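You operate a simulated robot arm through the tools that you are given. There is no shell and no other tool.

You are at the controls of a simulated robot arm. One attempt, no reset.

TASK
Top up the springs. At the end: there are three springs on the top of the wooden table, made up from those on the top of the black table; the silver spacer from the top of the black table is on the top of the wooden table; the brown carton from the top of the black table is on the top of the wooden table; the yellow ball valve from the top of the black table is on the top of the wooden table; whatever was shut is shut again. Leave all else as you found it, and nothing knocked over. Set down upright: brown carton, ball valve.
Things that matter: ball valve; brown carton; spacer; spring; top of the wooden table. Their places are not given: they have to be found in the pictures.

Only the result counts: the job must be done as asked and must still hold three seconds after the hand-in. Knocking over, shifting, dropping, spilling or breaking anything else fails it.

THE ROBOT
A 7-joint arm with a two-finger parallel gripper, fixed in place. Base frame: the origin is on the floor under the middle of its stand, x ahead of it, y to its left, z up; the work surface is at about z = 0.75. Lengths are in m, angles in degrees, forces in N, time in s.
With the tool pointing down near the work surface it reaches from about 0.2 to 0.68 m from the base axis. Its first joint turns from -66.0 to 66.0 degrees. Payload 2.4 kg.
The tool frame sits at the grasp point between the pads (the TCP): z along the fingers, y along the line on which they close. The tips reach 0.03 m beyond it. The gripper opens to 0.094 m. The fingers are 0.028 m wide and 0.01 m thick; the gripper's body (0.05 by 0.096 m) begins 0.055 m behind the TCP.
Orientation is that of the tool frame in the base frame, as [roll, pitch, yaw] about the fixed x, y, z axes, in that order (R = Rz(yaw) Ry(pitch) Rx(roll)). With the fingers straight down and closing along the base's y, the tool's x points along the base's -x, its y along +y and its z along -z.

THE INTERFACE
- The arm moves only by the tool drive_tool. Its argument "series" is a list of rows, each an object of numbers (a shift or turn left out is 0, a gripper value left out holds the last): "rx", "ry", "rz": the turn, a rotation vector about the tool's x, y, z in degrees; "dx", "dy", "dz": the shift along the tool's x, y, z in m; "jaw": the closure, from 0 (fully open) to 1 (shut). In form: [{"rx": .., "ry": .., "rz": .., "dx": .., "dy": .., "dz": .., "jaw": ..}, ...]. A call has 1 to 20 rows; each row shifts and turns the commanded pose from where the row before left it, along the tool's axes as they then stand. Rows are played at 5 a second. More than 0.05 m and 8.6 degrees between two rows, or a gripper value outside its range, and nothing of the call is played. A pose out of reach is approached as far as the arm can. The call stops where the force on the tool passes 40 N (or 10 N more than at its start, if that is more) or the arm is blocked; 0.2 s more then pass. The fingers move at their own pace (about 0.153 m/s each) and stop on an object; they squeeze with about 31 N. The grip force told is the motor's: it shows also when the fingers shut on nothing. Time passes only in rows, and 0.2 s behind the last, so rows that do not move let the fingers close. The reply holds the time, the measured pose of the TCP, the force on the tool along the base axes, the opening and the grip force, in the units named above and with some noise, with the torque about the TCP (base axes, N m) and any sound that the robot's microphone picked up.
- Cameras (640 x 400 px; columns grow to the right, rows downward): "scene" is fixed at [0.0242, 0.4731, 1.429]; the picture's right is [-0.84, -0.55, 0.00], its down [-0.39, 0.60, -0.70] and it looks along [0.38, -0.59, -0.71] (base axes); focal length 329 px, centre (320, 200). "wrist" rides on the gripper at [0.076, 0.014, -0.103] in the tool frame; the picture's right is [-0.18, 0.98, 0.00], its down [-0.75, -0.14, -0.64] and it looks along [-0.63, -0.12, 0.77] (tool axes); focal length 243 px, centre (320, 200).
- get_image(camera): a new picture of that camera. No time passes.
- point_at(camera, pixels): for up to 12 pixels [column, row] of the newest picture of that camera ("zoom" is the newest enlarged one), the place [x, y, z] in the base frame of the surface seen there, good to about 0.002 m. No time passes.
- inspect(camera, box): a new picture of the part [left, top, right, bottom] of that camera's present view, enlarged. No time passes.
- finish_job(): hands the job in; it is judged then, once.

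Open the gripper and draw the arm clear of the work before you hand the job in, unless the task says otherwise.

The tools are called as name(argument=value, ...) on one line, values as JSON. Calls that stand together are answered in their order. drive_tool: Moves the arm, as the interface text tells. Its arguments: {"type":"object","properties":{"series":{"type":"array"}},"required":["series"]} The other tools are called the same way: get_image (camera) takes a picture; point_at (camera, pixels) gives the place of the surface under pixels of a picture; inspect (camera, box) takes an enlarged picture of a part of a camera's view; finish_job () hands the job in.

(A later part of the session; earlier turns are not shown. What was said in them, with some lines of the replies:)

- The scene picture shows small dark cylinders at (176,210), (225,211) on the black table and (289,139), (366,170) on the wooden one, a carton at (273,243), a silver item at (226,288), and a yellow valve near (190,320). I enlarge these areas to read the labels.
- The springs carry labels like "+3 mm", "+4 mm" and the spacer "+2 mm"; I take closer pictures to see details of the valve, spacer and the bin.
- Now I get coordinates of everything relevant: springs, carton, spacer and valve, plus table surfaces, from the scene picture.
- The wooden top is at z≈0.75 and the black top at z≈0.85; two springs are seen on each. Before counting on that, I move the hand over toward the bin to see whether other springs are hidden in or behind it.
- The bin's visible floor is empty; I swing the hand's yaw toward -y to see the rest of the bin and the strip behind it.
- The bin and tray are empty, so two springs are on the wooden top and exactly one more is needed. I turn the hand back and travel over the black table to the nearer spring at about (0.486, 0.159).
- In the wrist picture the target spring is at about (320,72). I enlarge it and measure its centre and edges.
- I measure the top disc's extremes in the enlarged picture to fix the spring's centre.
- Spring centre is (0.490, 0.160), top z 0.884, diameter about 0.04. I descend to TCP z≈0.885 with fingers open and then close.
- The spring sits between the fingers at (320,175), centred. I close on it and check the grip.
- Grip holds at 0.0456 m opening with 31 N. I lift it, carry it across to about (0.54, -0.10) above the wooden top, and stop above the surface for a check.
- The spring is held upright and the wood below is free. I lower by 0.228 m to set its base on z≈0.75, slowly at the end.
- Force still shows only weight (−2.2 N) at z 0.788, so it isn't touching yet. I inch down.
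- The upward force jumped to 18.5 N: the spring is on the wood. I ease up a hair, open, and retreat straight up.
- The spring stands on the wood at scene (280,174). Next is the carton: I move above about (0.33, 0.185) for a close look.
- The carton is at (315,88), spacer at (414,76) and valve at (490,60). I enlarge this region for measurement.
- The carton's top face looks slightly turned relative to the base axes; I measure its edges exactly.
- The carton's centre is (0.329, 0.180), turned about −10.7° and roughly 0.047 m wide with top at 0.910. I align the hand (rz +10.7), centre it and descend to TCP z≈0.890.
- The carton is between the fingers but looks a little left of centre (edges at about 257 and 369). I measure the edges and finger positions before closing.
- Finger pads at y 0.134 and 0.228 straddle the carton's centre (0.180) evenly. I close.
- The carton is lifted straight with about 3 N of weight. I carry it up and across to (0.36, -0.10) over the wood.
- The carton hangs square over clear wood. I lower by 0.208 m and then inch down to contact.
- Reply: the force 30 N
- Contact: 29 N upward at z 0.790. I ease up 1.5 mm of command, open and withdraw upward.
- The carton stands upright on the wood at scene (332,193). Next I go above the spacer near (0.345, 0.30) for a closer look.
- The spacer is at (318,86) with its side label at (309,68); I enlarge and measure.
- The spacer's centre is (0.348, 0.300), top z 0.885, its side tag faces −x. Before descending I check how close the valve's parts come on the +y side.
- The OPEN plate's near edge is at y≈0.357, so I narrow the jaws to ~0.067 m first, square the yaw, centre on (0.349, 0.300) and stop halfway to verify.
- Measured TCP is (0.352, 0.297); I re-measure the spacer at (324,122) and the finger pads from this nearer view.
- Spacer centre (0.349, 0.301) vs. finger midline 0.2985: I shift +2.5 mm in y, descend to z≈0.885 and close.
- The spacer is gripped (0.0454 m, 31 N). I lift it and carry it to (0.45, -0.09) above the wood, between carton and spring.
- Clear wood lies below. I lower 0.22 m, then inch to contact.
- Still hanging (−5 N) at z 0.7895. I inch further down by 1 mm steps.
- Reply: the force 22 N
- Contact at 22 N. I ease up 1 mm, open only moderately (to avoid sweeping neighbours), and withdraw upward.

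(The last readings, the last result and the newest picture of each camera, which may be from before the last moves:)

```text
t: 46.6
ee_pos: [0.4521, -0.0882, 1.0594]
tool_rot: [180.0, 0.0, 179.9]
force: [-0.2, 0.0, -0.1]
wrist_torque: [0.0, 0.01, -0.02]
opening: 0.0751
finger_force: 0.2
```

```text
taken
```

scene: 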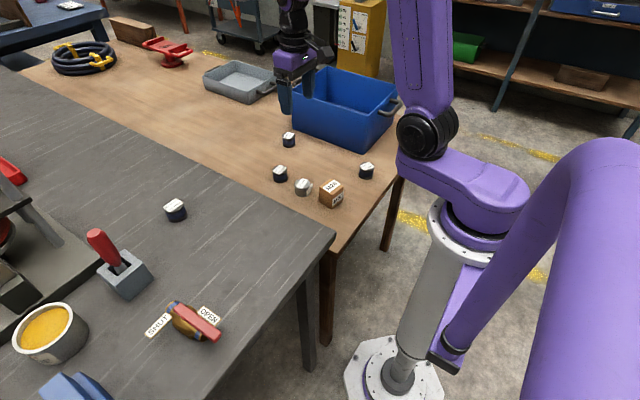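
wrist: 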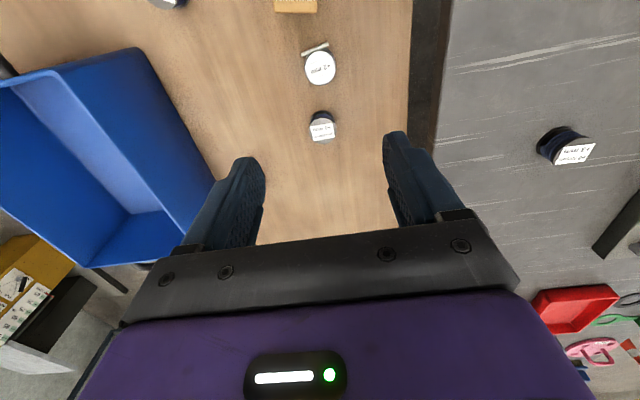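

Spacer stands on the wood at scene (303,187). Before moving to the valve I check heights of the tall things near it (red-handled lever at (100,240), pot at (45,330)).

point_at(camera="scene", pixels=[[95, 232], [105, 250], [125, 260], [140, 265], [150, 275], [110, 285], [75, 330], [45, 310], [190, 300], [75, 385]])

drive_tool(series=[{"dx": 0.0109, "dy": 0.043}, {"dx": 0.0109, "dy": 0.043}, {"dx": 0.0109, "dy": 0.043}, {"dx": 0.0109, "dy": 0.043}, {"dx": 0.0109, "dy": 0.043}, {"dx": 0.0109, "dy": 0.043}, {"dx": 0.0109, "dy": 0.043}, {"dx": 0.0109, "dy": 0.043}, {"dx": 0.0109, "dy": 0.043}, {"dx": 0.0109, "dy": 0.043}, {"dx": 0.0109, "dy": 0.043}, {}])

get_image(camera="wrist")

```text
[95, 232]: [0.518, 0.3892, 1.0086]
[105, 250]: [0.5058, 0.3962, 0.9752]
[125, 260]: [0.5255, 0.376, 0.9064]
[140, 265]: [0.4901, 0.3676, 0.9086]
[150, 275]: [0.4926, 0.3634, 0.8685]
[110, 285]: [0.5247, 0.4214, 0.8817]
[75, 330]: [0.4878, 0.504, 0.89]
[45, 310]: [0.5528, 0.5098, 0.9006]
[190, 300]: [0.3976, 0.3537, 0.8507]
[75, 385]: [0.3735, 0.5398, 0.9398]
```

```text
t: 49.2
ee_pos: [0.3316, 0.388, 1.0613]
tool_rot: [-179.9, 0.0, -179.9]
force: [0.6, 0.3, 0.3]
wrist_torque: [-0.02, -0.01, 0.01]
opening: 0.0749
finger_force: 0.1
```

```text
taken
```

wrist: 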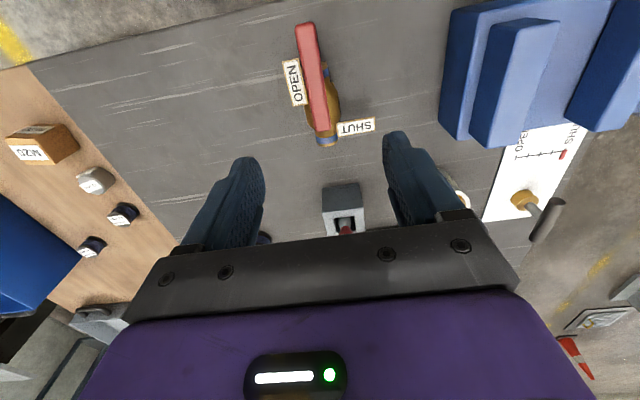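

I enlarge the valve (picture (318,85)) for measuring its body, lever and plates from above.

inspect(camera="wrist", box=[250, 10, 400, 160])

point_at(camera="zoom", pixels=[[275, 65], [305, 55], [330, 255], [365, 245], [335, 300], [380, 290], [300, 230], [385, 200], [330, 200], [315, 130], [350, 150], [390, 170]])

```text
2.67 times, centred on (325, 85) of wrist
```

zoom: 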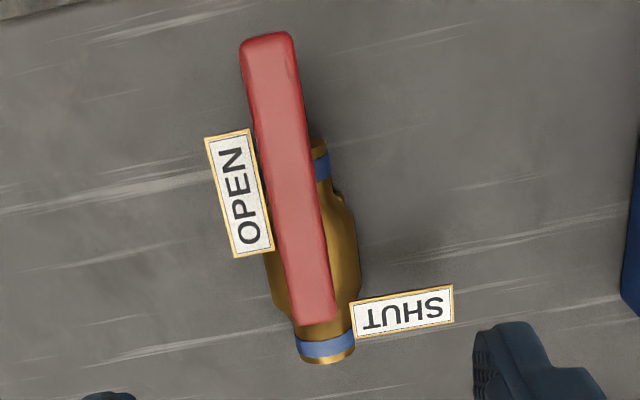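

```text
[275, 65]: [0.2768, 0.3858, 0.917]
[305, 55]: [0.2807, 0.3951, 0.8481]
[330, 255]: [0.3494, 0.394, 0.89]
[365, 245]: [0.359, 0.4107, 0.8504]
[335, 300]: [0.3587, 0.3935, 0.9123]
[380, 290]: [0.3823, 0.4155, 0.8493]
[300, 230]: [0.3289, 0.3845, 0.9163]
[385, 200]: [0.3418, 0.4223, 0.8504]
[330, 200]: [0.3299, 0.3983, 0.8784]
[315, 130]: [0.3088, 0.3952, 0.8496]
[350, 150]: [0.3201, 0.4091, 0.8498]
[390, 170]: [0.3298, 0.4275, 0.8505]
```

I zoom tighter on the valve to pin down the plates' and body's outlines.

inspect(camera="wrist", box=[275, 55, 380, 155])

inspect(camera="scene", box=[140, 290, 230, 350])

```text
4.00 times, centred on (328, 105) of wrist
```

zoom: 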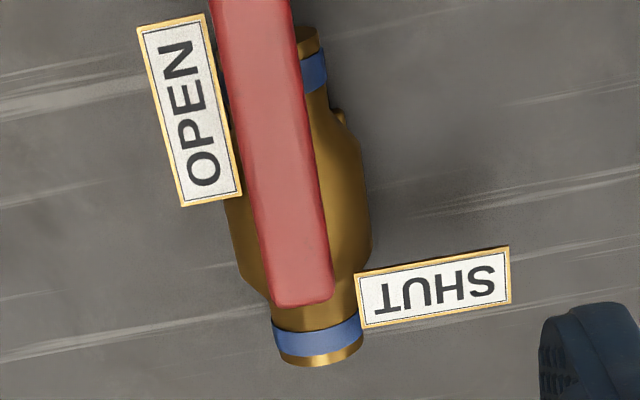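

```text
6.67 times, centred on (185, 320) of scene
```

zoom: 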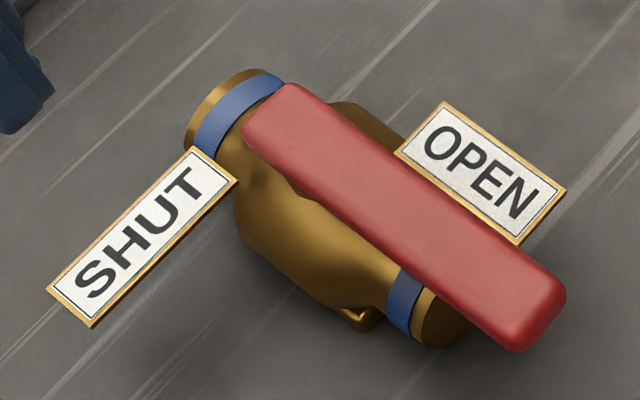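

I take positions of the plate corners, ring ends, lever and body from this scene enlargement.

point_at(camera="zoom", pixels=[[403, 152], [444, 108], [558, 190], [518, 237], [190, 155], [231, 180], [92, 318], [53, 290]])

point_at(camera="zoom", pixels=[[200, 115], [230, 85], [285, 95], [250, 130], [540, 290], [515, 335], [400, 300], [435, 320], [300, 260], [260, 200], [350, 120], [355, 318]])

```text
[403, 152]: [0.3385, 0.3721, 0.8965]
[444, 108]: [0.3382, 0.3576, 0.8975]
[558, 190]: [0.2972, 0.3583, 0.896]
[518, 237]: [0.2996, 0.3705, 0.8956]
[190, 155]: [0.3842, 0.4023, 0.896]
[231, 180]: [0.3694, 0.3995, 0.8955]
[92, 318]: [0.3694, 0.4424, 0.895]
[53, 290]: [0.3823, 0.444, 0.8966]
```

```text
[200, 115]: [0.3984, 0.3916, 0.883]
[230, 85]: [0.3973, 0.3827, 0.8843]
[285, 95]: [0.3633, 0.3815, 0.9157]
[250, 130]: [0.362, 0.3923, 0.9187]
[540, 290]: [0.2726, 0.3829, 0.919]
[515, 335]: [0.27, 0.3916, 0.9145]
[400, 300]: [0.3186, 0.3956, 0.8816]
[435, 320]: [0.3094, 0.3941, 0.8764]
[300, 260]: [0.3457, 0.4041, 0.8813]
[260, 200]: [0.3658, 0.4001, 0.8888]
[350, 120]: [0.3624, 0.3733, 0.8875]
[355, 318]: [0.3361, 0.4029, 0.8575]
```

The valve is nearly axis-aligned: lever along y≈0.387, OPEN plate over x 0.297–0.341 on the −y side, SHUT plate over x 0.368–0.385 on the +y side, leaving a ~25 mm window. I go lower and look at the body from closer before choosing the grasp.

drive_tool(series=[{"dx": -0.022, "dz": 0.03, "jaw": 0}, {"dz": 0.04}, {"dz": 0.01}, {}])

get_image(camera="wrist")

inspect(camera="wrist", box=[240, 0, 440, 220])

```text
t: 50.2
ee_pos: [0.3527, 0.3852, 0.9808]
tool_rot: [180.0, 0.0, -179.9]
force: [0.1, 0.0, -0.2]
wrist_torque: [0.01, -0.05, 0.02]
opening: 0.094
finger_force: 0.0
```

```text
taken
```

wrist: 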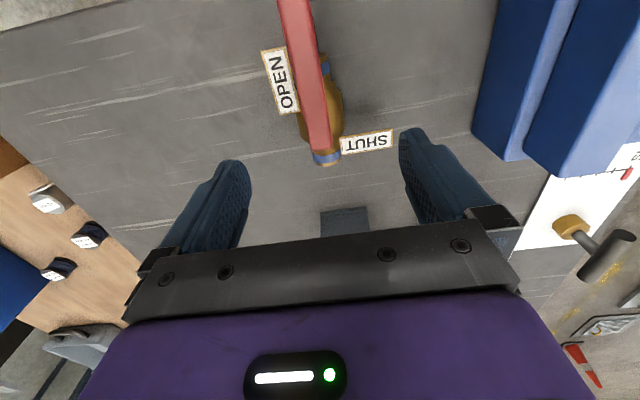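

```text
1.82 times, centred on (340, 110) of wrist
```

zoom: 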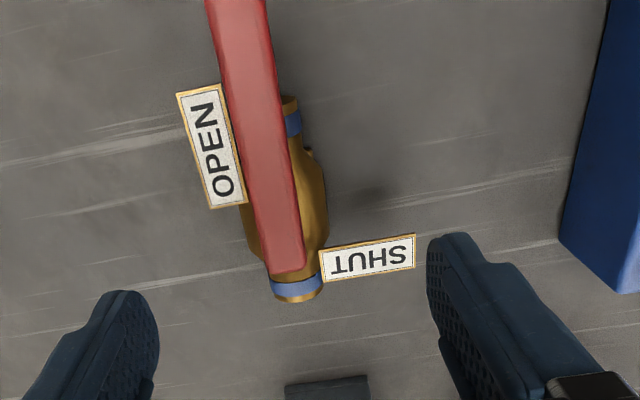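

To judge the body's side shape under the plates, I turn the hand so the camera looks from the −y side.

drive_tool(series=[{"rz": -8}, {"rz": -8}, {"rz": -8}, {"rz": -8}, {"rz": -8}, {"rz": -8}, {"rz": -8}, {"rz": -8}, {"rz": -8}, {}])

get_image(camera="wrist")

inspect(camera="wrist", box=[220, 20, 420, 160])

```text
t: 52.4
ee_pos: [0.3538, 0.3841, 0.9797]
tool_rot: [180.0, 0.1, -107.8]
force: [0.0, 0.1, -0.4]
wrist_torque: [0.04, 0.0, 0.03]
opening: 0.0941
finger_force: 0.0
```

```text
taken
```

wrist: 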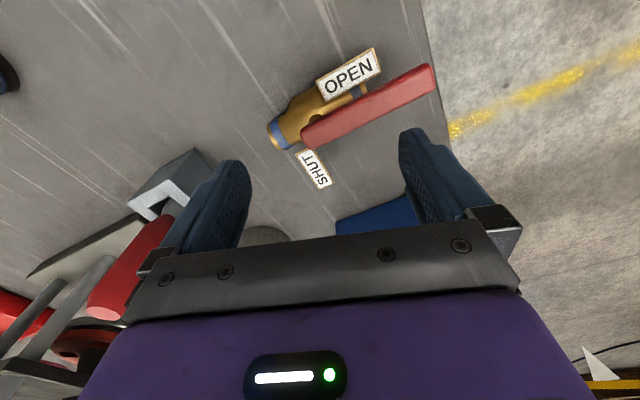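

```text
2.86 times, centred on (320, 90) of wrist
```

zoom: 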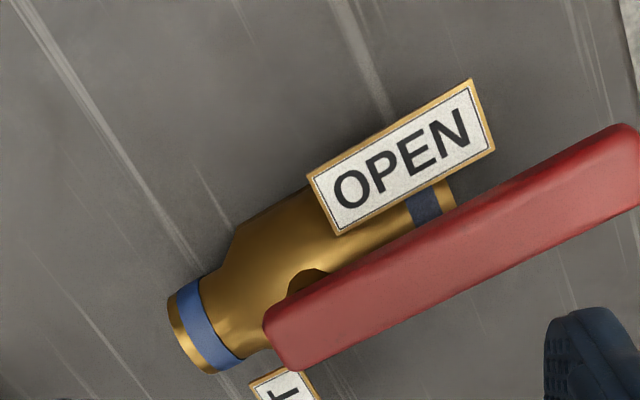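

The body is a round, lathe-like profile, so squeezing its widest band along y is sound if the fingers clear both plates. I measure plate edges and bulge sides from this view.

point_at(camera="zoom", pixels=[[313, 180], [340, 230], [325, 205], [470, 85], [252, 385], [280, 372], [310, 372], [232, 240], [250, 225], [300, 195], [240, 270], [200, 300]])

inspect(camera="wrist", box=[255, 80, 375, 195])

```text
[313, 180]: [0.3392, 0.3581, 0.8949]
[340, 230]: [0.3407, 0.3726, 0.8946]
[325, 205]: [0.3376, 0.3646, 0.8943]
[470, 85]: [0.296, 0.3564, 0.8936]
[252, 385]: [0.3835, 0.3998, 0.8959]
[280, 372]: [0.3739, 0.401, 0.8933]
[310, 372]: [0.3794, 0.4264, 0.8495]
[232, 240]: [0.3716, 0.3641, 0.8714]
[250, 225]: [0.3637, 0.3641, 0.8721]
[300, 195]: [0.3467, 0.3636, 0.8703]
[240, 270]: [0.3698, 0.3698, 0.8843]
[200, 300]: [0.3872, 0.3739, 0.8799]
```

```text
3.48 times, centred on (315, 138) of wrist
```

zoom: 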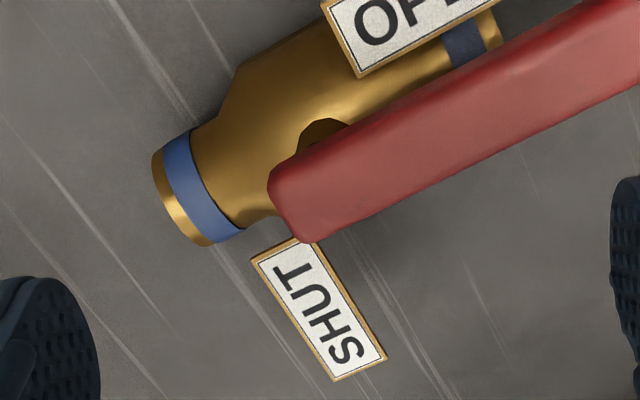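

I measure the −x edge of the SHUT plate in this newest enlargement.

point_at(camera="zoom", pixels=[[306, 247], [322, 268], [345, 302], [380, 352], [262, 260], [335, 372], [355, 68], [330, 10], [327, 250], [390, 352]])

```text
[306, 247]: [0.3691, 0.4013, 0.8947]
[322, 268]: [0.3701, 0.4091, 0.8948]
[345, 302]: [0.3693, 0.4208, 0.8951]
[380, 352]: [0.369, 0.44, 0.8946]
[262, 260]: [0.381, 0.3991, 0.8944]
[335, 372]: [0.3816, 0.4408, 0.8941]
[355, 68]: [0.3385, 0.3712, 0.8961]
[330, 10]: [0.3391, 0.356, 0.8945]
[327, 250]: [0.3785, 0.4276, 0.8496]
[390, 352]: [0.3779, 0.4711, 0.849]
```

The clear window is x 0.3405–0.368 (centre 0.354), bulge side at y 0.3636, axis y≈0.387, z≈0.872. A hand yaw of +8° gives each finger ~3 mm clearance from its plate; I turn to yaw −172° and check the view.

drive_tool(series=[{"rz": 8.025}, {"rz": 8.025}, {"rz": 8.025}, {"rz": 8.025}, {"rz": 8.025}, {"rz": 8.025}, {"rz": 8.025}, {"rz": 8.025}, {}])

get_image(camera="wrist")

drive_tool(series=[{}])

```text
t: 54.4
ee_pos: [0.3524, 0.3846, 0.9807]
tool_rot: [179.9, 0.0, -172.2]
force: [-0.1, -0.1, -0.3]
wrist_torque: [0.0, 0.0, 0.01]
opening: 0.0939
finger_force: 0.0
```

```text
taken
```

wrist: 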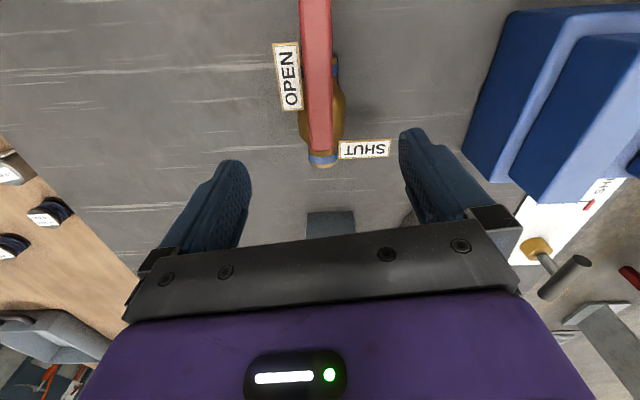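

```text
t: 54.8
ee_pos: [0.3526, 0.3842, 0.9808]
tool_rot: [-180.0, 0.0, -172.2]
force: [0.2, 0.2, 0.6]
wrist_torque: [-0.02, 0.02, 0.01]
opening: 0.094
finger_force: 0.1
```

I compare finger pad positions with the valve once more from this pose to calibrate the last millimetres.

point_at(camera="wrist", pixels=[[247, 175], [402, 140], [304, 120], [342, 110], [318, 155], [305, 130], [344, 125]])

inspect(camera="wrist", box=[260, 40, 400, 175])

```text
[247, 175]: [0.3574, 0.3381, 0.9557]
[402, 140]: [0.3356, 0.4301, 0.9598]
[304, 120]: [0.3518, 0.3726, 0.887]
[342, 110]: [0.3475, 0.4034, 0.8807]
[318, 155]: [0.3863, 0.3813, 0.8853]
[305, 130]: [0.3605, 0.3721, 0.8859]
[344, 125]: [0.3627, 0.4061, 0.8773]
```

```text
2.96 times, centred on (330, 108) of wrist
```

zoom: 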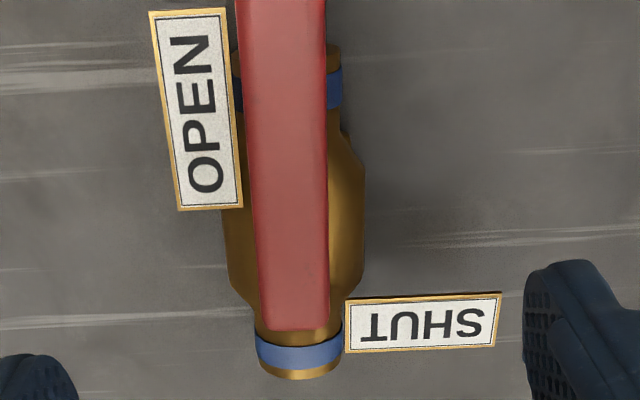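

Finger midline is y 0.384, so I shift by (+1.8, +2.8) mm and descend to TCP z≈0.935 (tips just above the plates) to check clearance.

drive_tool(series=[{"dx": -0.0021, "dy": 0.0025}, {"dz": 0.025}, {"dz": 0.02}, {}, {}])

get_image(camera="wrist")

inspect(camera="scene", box=[130, 260, 260, 350])

```text
t: 56.0
ee_pos: [0.3539, 0.3868, 0.9372]
tool_rot: [179.9, 0.0, -172.2]
force: [0.2, 0.1, 0.3]
wrist_torque: [-0.02, 0.0, 0.01]
opening: 0.094
finger_force: 0.0
```

```text
taken
```

wrist: 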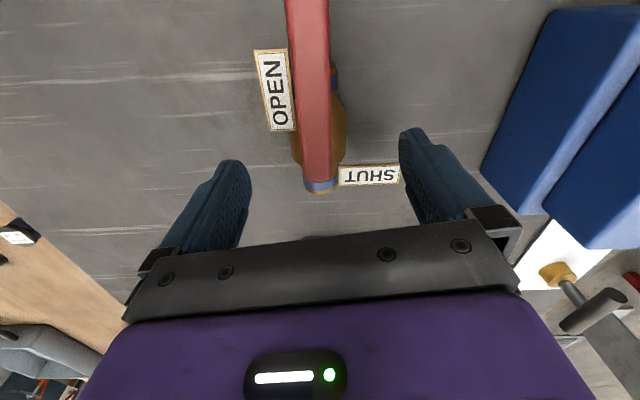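

```text
4.44 times, centred on (195, 305) of scene
```

zoom: 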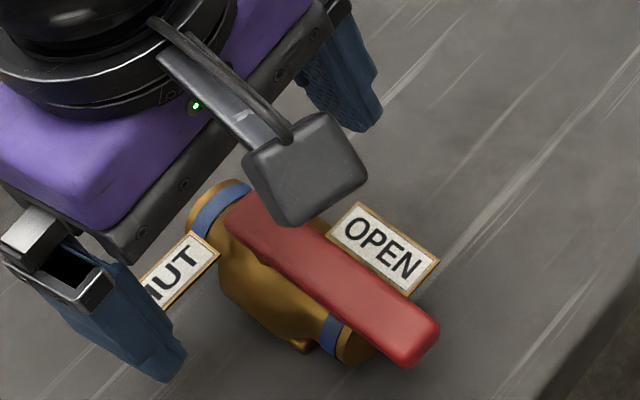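

Finger tips clear both plates in plan. I descend the remaining 5 cm to z≈0.886 in small steps, jaws still open.

drive_tool(series=[{"dz": 0.015}, {"dz": 0.015}, {"dz": 0.012}, {"dz": 0.008}, {}])

get_image(camera="wrist")

```text
t: 57.2
ee_pos: [0.3545, 0.3854, 0.8845]
tool_rot: [179.9, 0.0, -172.2]
force: [0.2, 1.0, -0.2]
wrist_torque: [0.0, 0.03, -0.03]
opening: 0.0942
finger_force: 0.1
```

```text
taken
```

wrist: 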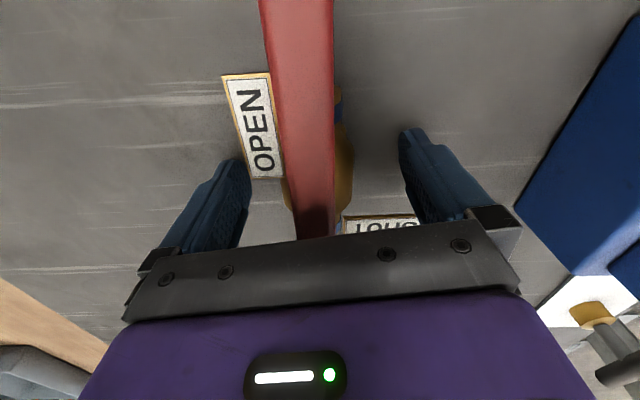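

Let me verify the finger edges against the plate edge with direct measurement before closing.

point_at(camera="wrist", pixels=[[240, 165], [225, 165], [248, 185], [248, 205], [405, 140], [425, 140], [402, 165], [260, 175], [280, 170], [350, 222], [195, 205]])

inspect(camera="wrist", box=[180, 100, 440, 260])

```text
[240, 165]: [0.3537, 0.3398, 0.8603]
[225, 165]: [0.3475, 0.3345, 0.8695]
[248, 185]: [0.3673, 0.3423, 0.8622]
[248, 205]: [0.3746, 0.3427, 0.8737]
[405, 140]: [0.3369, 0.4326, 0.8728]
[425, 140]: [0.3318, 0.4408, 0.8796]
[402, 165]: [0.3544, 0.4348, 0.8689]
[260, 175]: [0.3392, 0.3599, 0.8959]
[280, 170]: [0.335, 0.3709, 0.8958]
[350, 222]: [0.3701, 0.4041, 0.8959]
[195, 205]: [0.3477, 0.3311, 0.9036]
```

```text
2.46 times, centred on (310, 180) of wrist
```

zoom: 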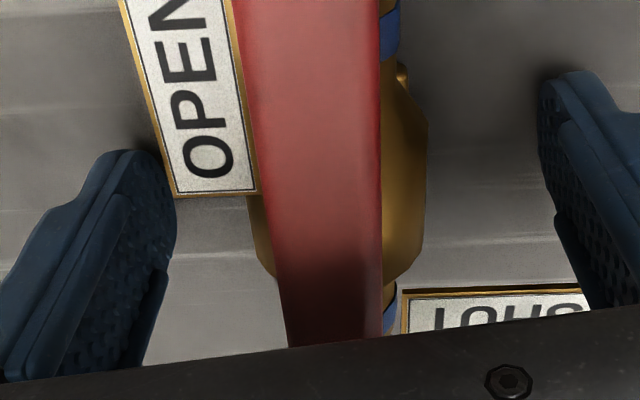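

Clearances will be about 4 mm on both sides at contact. I close gradually and then settle.

drive_tool(series=[{"jaw": 0.25}, {"jaw": 0.38}, {"jaw": 0.43}, {"jaw": 0.47}, {"jaw": 0.52}, {"jaw": 0.6}, {"jaw": 1}, {"jaw": 1}, {"jaw": 1}])

get_image(camera="wrist")

inspect(camera="scene", box=[130, 260, 260, 350])

```text
t: 59.2
ee_pos: [0.3547, 0.3867, 0.8851]
tool_rot: [180.0, 0.1, -172.2]
force: [-0.4, 0.1, 1.9]
wrist_torque: [0.01, -0.02, 0.04]
opening: 0.0461
finger_force: 31.0
```

```text
taken
```

wrist: 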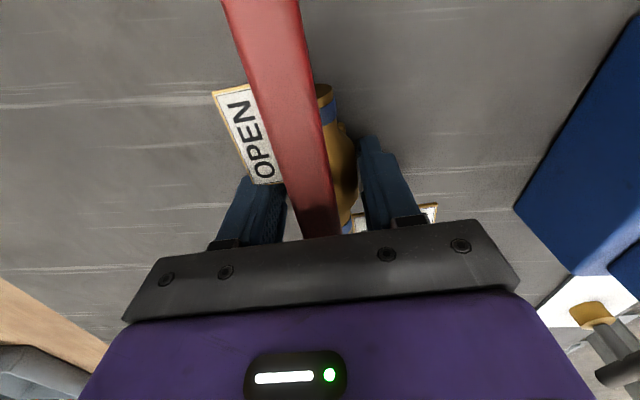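

```text
4.44 times, centred on (195, 305) of scene
```

zoom: 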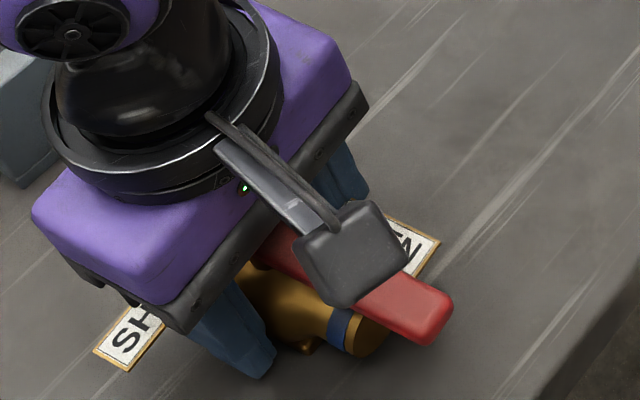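

The valve turned with the fingers a few degrees to sit flush, lever and plates together; grip is 31 N at 0.046 m. I lift a little and check for tilt.

drive_tool(series=[{"dz": -0.005}, {"dz": -0.01}, {"dz": -0.01}, {}, {}])

get_image(camera="wrist")

inspect(camera="scene", box=[130, 250, 270, 350])

```text
t: 60.4
ee_pos: [0.3543, 0.3863, 0.9103]
tool_rot: [180.0, 0.0, -172.2]
force: [0.0, -0.2, -4.7]
wrist_torque: [-0.02, 0.01, -0.02]
opening: 0.0464
finger_force: 31.0
```

```text
taken
```

wrist: 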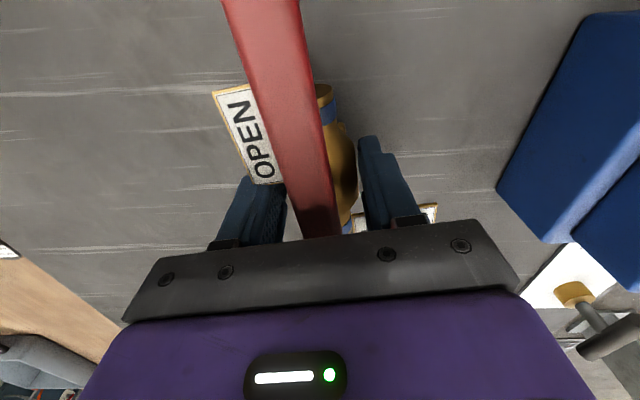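

```text
4.00 times, centred on (200, 300) of scene
```

zoom: 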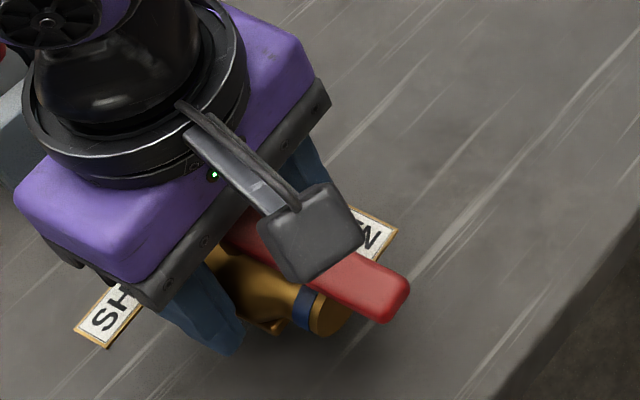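

It's up without visible tilt and weighs ~4.7 N. I check level by measuring lever-top heights and plate heights.

point_at(camera="wrist", pixels=[[262, 20], [280, 80], [295, 130], [305, 180], [240, 110], [262, 170], [425, 213]])

```text
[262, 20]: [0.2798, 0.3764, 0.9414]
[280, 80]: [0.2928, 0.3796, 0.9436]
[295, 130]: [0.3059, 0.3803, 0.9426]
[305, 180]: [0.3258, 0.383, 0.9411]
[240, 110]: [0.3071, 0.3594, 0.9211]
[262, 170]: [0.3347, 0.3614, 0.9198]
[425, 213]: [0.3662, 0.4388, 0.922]
```

The lever and plates are level. I raise to z≈1.005 and carry the valve smoothly to about (0.49, −0.21).

drive_tool(series=[{"dz": -0.03}, {"dz": -0.04}, {"dz": -0.025}, {"dx": -0.00334, "dy": -0.03806}, {"dx": -0.00334, "dy": -0.03806}, {"dx": -0.00334, "dy": -0.03806}, {"dx": -0.00334, "dy": -0.03806}, {"dx": -0.00334, "dy": -0.03806}, {"dx": -0.00334, "dy": -0.03806}, {"dx": -0.00334, "dy": -0.03806}, {"dx": -0.00334, "dy": -0.03806}, {"dx": -0.00334, "dy": -0.03806}, {"dx": -0.00334, "dy": -0.03806}, {"dx": -0.00334, "dy": -0.03806}, {"dx": -0.00334, "dy": -0.03806}, {"dx": -0.00334, "dy": -0.03806}, {"dx": -0.00334, "dy": -0.03806}, {"dx": -0.00334, "dy": -0.03806}, {"dx": -0.00334, "dy": -0.03806}, {}])

get_image(camera="wrist")

get_image(camera="scene")

```text
t: 64.6
ee_pos: [0.4886, -0.2103, 1.0066]
tool_rot: [180.0, 0.1, -172.2]
force: [0.1, 0.8, -4.7]
wrist_torque: [0.01, 0.0, -0.02]
opening: 0.0461
finger_force: 30.9
```

```text
taken
```

wrist: 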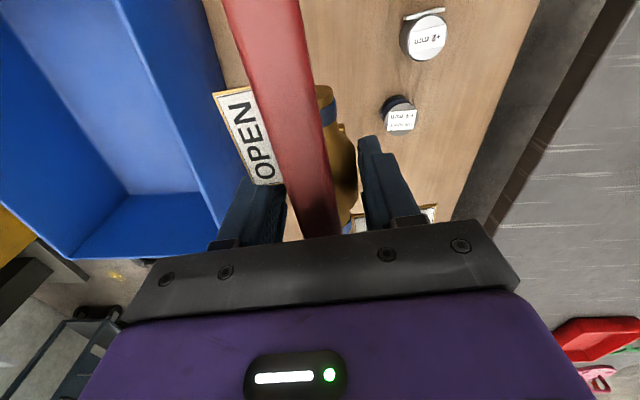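

```text
taken
```

scene: 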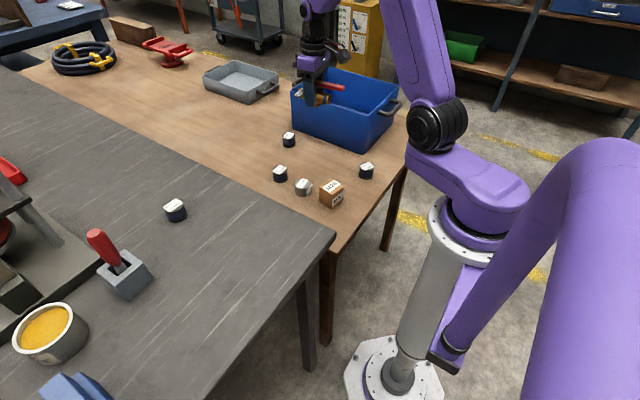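

Over the wood the valve's footprint (lever toward −x, SHUT plate toward +y) is clear of spacer, springs and bin. I lower to TCP z≈0.790.

drive_tool(series=[{"dz": 0.04}, {"dz": 0.045}, {"dz": 0.04}, {"dz": 0.035}, {"dz": 0.025}, {"dz": 0.015}, {"dz": 0.01}, {"dz": 0.005}, {}])

get_image(camera="wrist")

```text
t: 66.6
ee_pos: [0.4897, -0.2097, 0.791]
tool_rot: [180.0, 0.0, -172.2]
force: [0.7, -0.2, -3.7]
wrist_torque: [-0.01, -0.01, -0.01]
opening: 0.0465
finger_force: 31.2
```

```text
taken
```

wrist: 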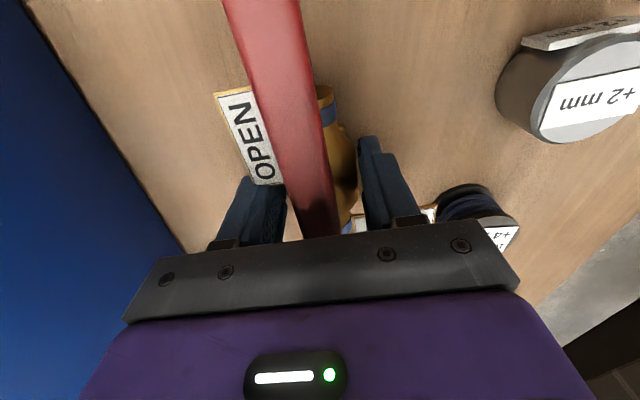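

The valve is about 5 mm above the wood. I inch down in 1 mm steps until contact.

drive_tool(series=[{"dz": 0.002}, {"dz": 0.001}, {"dz": 0.001}, {}])

```text
t: 67.6
ee_pos: [0.4898, -0.2097, 0.786]
tool_rot: [179.9, -0.1, -172.2]
force: [0.1, 0.3, -3.9]
wrist_torque: [0.0, 0.01, 0.03]
opening: 0.0463
finger_force: 31.2
```

drive_tool(series=[{"dz": 0.001}, {"dz": 0.0005}, {}])

```text
t: 68.4
ee_pos: [0.4887, -0.2083, 0.7849]
tool_rot: [-179.9, 0.0, -172.2]
force: [-3.0, 0.1, 3.1]
wrist_torque: [0.04, -0.05, 0.02]
opening: 0.0464
finger_force: 30.6
```

The vertical force switched to +3 N: the valve rests on the wood. I open partway, turn the fingers a few degrees away from the plates' edges, and check before withdrawing.

drive_tool(series=[{"jaw": 0.45}, {"jaw": 0.35}, {"jaw": 0.3}, {}])

get_image(camera="wrist")

```text
t: 69.4
ee_pos: [0.4899, -0.2095, 0.785]
tool_rot: [-180.0, 0.0, -172.2]
force: [-0.3, 0.1, 0.5]
wrist_torque: [-0.03, 0.01, -0.01]
opening: 0.0658
finger_force: 0.0
```

```text
taken
```

wrist: 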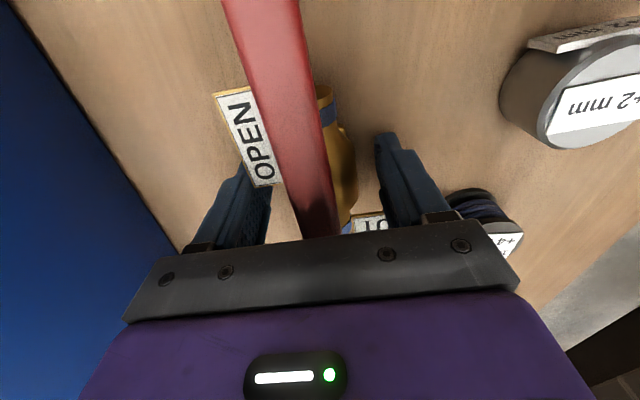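

The valve stands by itself. I rotate the fingers −5° (away from both plates), open slightly more and rise gently past the plates.

drive_tool(series=[{"rz": -2.5}, {"rz": -2.5}, {"jaw": 0.18}, {"jaw": 0.18}, {"dz": -0.01}, {"dz": -0.015}, {"dz": -0.015}, {"dz": -0.02}, {}])

get_image(camera="wrist")

```text
t: 71.4
ee_pos: [0.4899, -0.2094, 0.8434]
tool_rot: [179.9, 0.0, -167.2]
force: [0.6, 0.0, -0.6]
wrist_torque: [0.03, 0.03, 0.02]
opening: 0.077
finger_force: 0.0
```

```text
taken
```

wrist: 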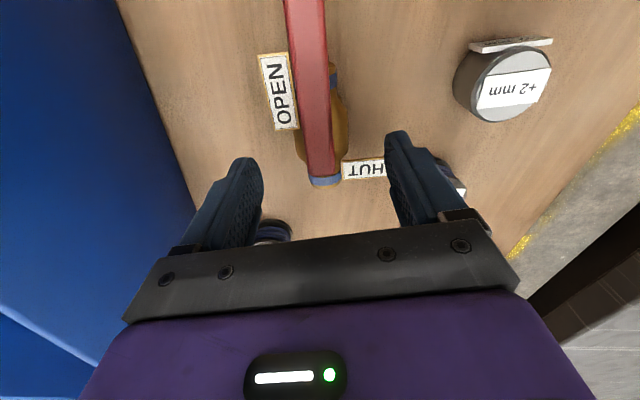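

The fingers are free of the valve and it is undisturbed. I rise high, open the gripper fully, and draw the arm back for the final check.

drive_tool(series=[{"dz": -0.04}, {"dz": -0.045}, {"dz": -0.045}, {"dz": -0.045}, {"dz": -0.045}, {"dz": -0.03, "jaw": 0}, {"rz": 6}, {"rz": 6.8}, {"dx": 0.04}, {"dx": 0.04}, {"dx": 0.04}, {"dx": 0.04}, {}])

get_image(camera="wrist")

get_image(camera="scene")

```text
t: 74.2
ee_pos: [0.3286, -0.2079, 1.0937]
tool_rot: [-179.9, 0.0, 180.0]
force: [-0.1, 0.4, 1.2]
wrist_torque: [0.02, -0.01, -0.04]
opening: 0.0942
finger_force: 0.0
```

```text
taken
```

wrist: 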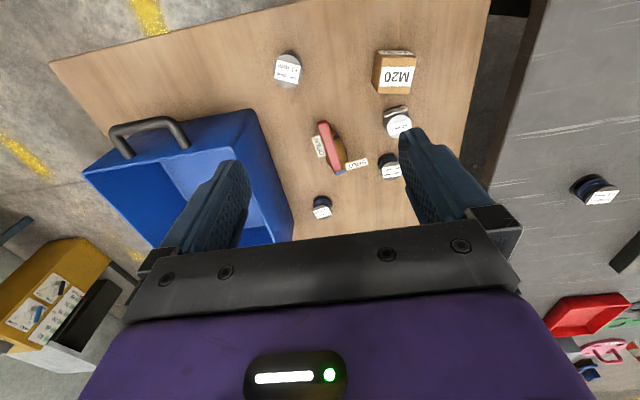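

```text
taken
```

scene: 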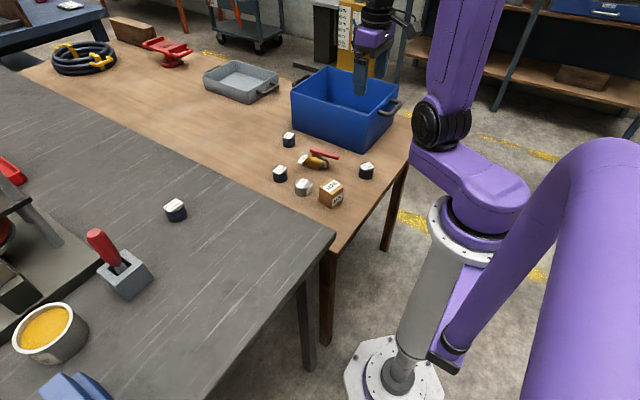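

All four pieces stand on the wood: valve at scene (318,160), spring (280,174), spacer (303,187), carton (332,193), with the two original springs in place. I enlarge for a last check of uprightness and lever state.

inspect(camera="scene", box=[260, 120, 390, 215])

inspect(camera="wrist", box=[260, 30, 440, 220])

point_at(camera="scene", pixels=[[288, 135], [366, 166], [280, 170], [303, 183], [331, 187], [325, 153], [335, 156], [306, 159], [176, 205]])

```text
4.21 times, centred on (325, 168) of scene
```

zoom: 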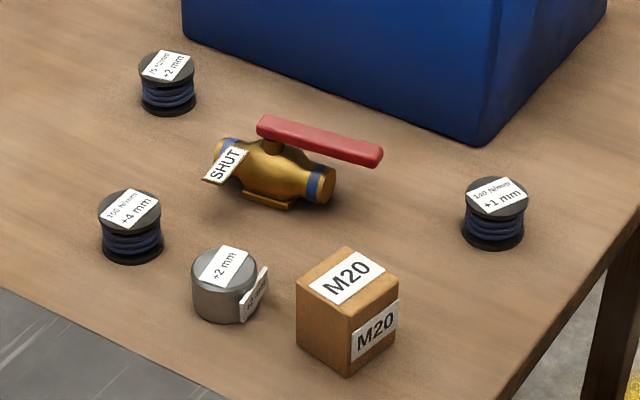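

```text
2.11 times, centred on (350, 125) of wrist
```

zoom: 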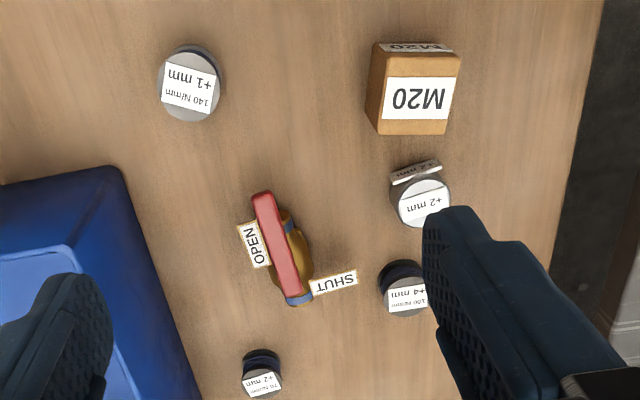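

```text
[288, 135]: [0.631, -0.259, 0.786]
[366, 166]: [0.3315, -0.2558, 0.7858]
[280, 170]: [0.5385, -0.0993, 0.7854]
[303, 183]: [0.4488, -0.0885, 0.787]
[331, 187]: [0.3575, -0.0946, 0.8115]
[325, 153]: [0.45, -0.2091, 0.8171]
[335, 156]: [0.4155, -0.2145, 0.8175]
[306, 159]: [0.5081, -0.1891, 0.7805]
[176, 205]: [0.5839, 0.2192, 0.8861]
```

Everything is upright, the lever still points at OPEN as found, and the untouched springs kept their places. I bring the arm back to its starting pose, well clear of the work.

drive_tool(series=[{"dy": 0.04, "dx": -0.005}, {"dy": 0.04, "dx": -0.005}, {"dy": 0.04, "dx": -0.005}, {"dy": 0.035, "dx": -0.004}, {}, {}])

get_image(camera="scene")

```text
t: 75.6
ee_pos: [0.3487, -0.0531, 1.0941]
tool_rot: [179.9, -0.1, 179.9]
force: [-0.3, -0.2, 0.8]
wrist_torque: [0.0, -0.02, -0.01]
opening: 0.0941
finger_force: 0.0
```

```text
taken
```

scene: 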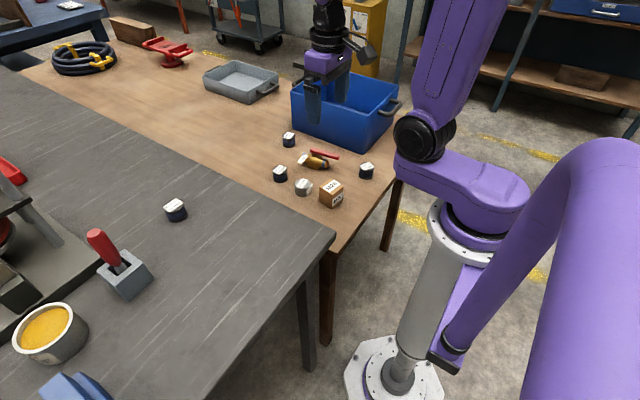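

The final picture shows three springs, the spacer, carton and valve standing on the wooden table, one spring left on the black table, and the arm clear with open gripper. I hand in the job.

finish_job()

```text
The job is handed in.
```

The job is handed in, and the last pictures show it done as asked. I don't have the judge's result.

- **Springs:** three now stand on the wooden table. Two were already there, and I added the "100 N/mm +4 mm" one. The "60 N/mm +3 mm" spring stays on the black table.
- **Spacer:** the silver "+2 mm" spacer is on the wooden table.
- **Carton:** the brown M20 carton is on the wooden table, upright.
- **Ball valve:** it is on the wooden table, upright. Its lever is still at OPEN, as I found it. The valve turned about 8 degrees in the gripper and was set down that way, with lever and plates turning together.
- **Shut items:** I opened nothing, so nothing had to be shut again.
- **Everything else:** the two springs already on the wooden table and the spring left on the black table measured in their original places. Nothing was knocked over in the last picture.

The gripper is open and the arm is back at about its starting position, clear of the work.
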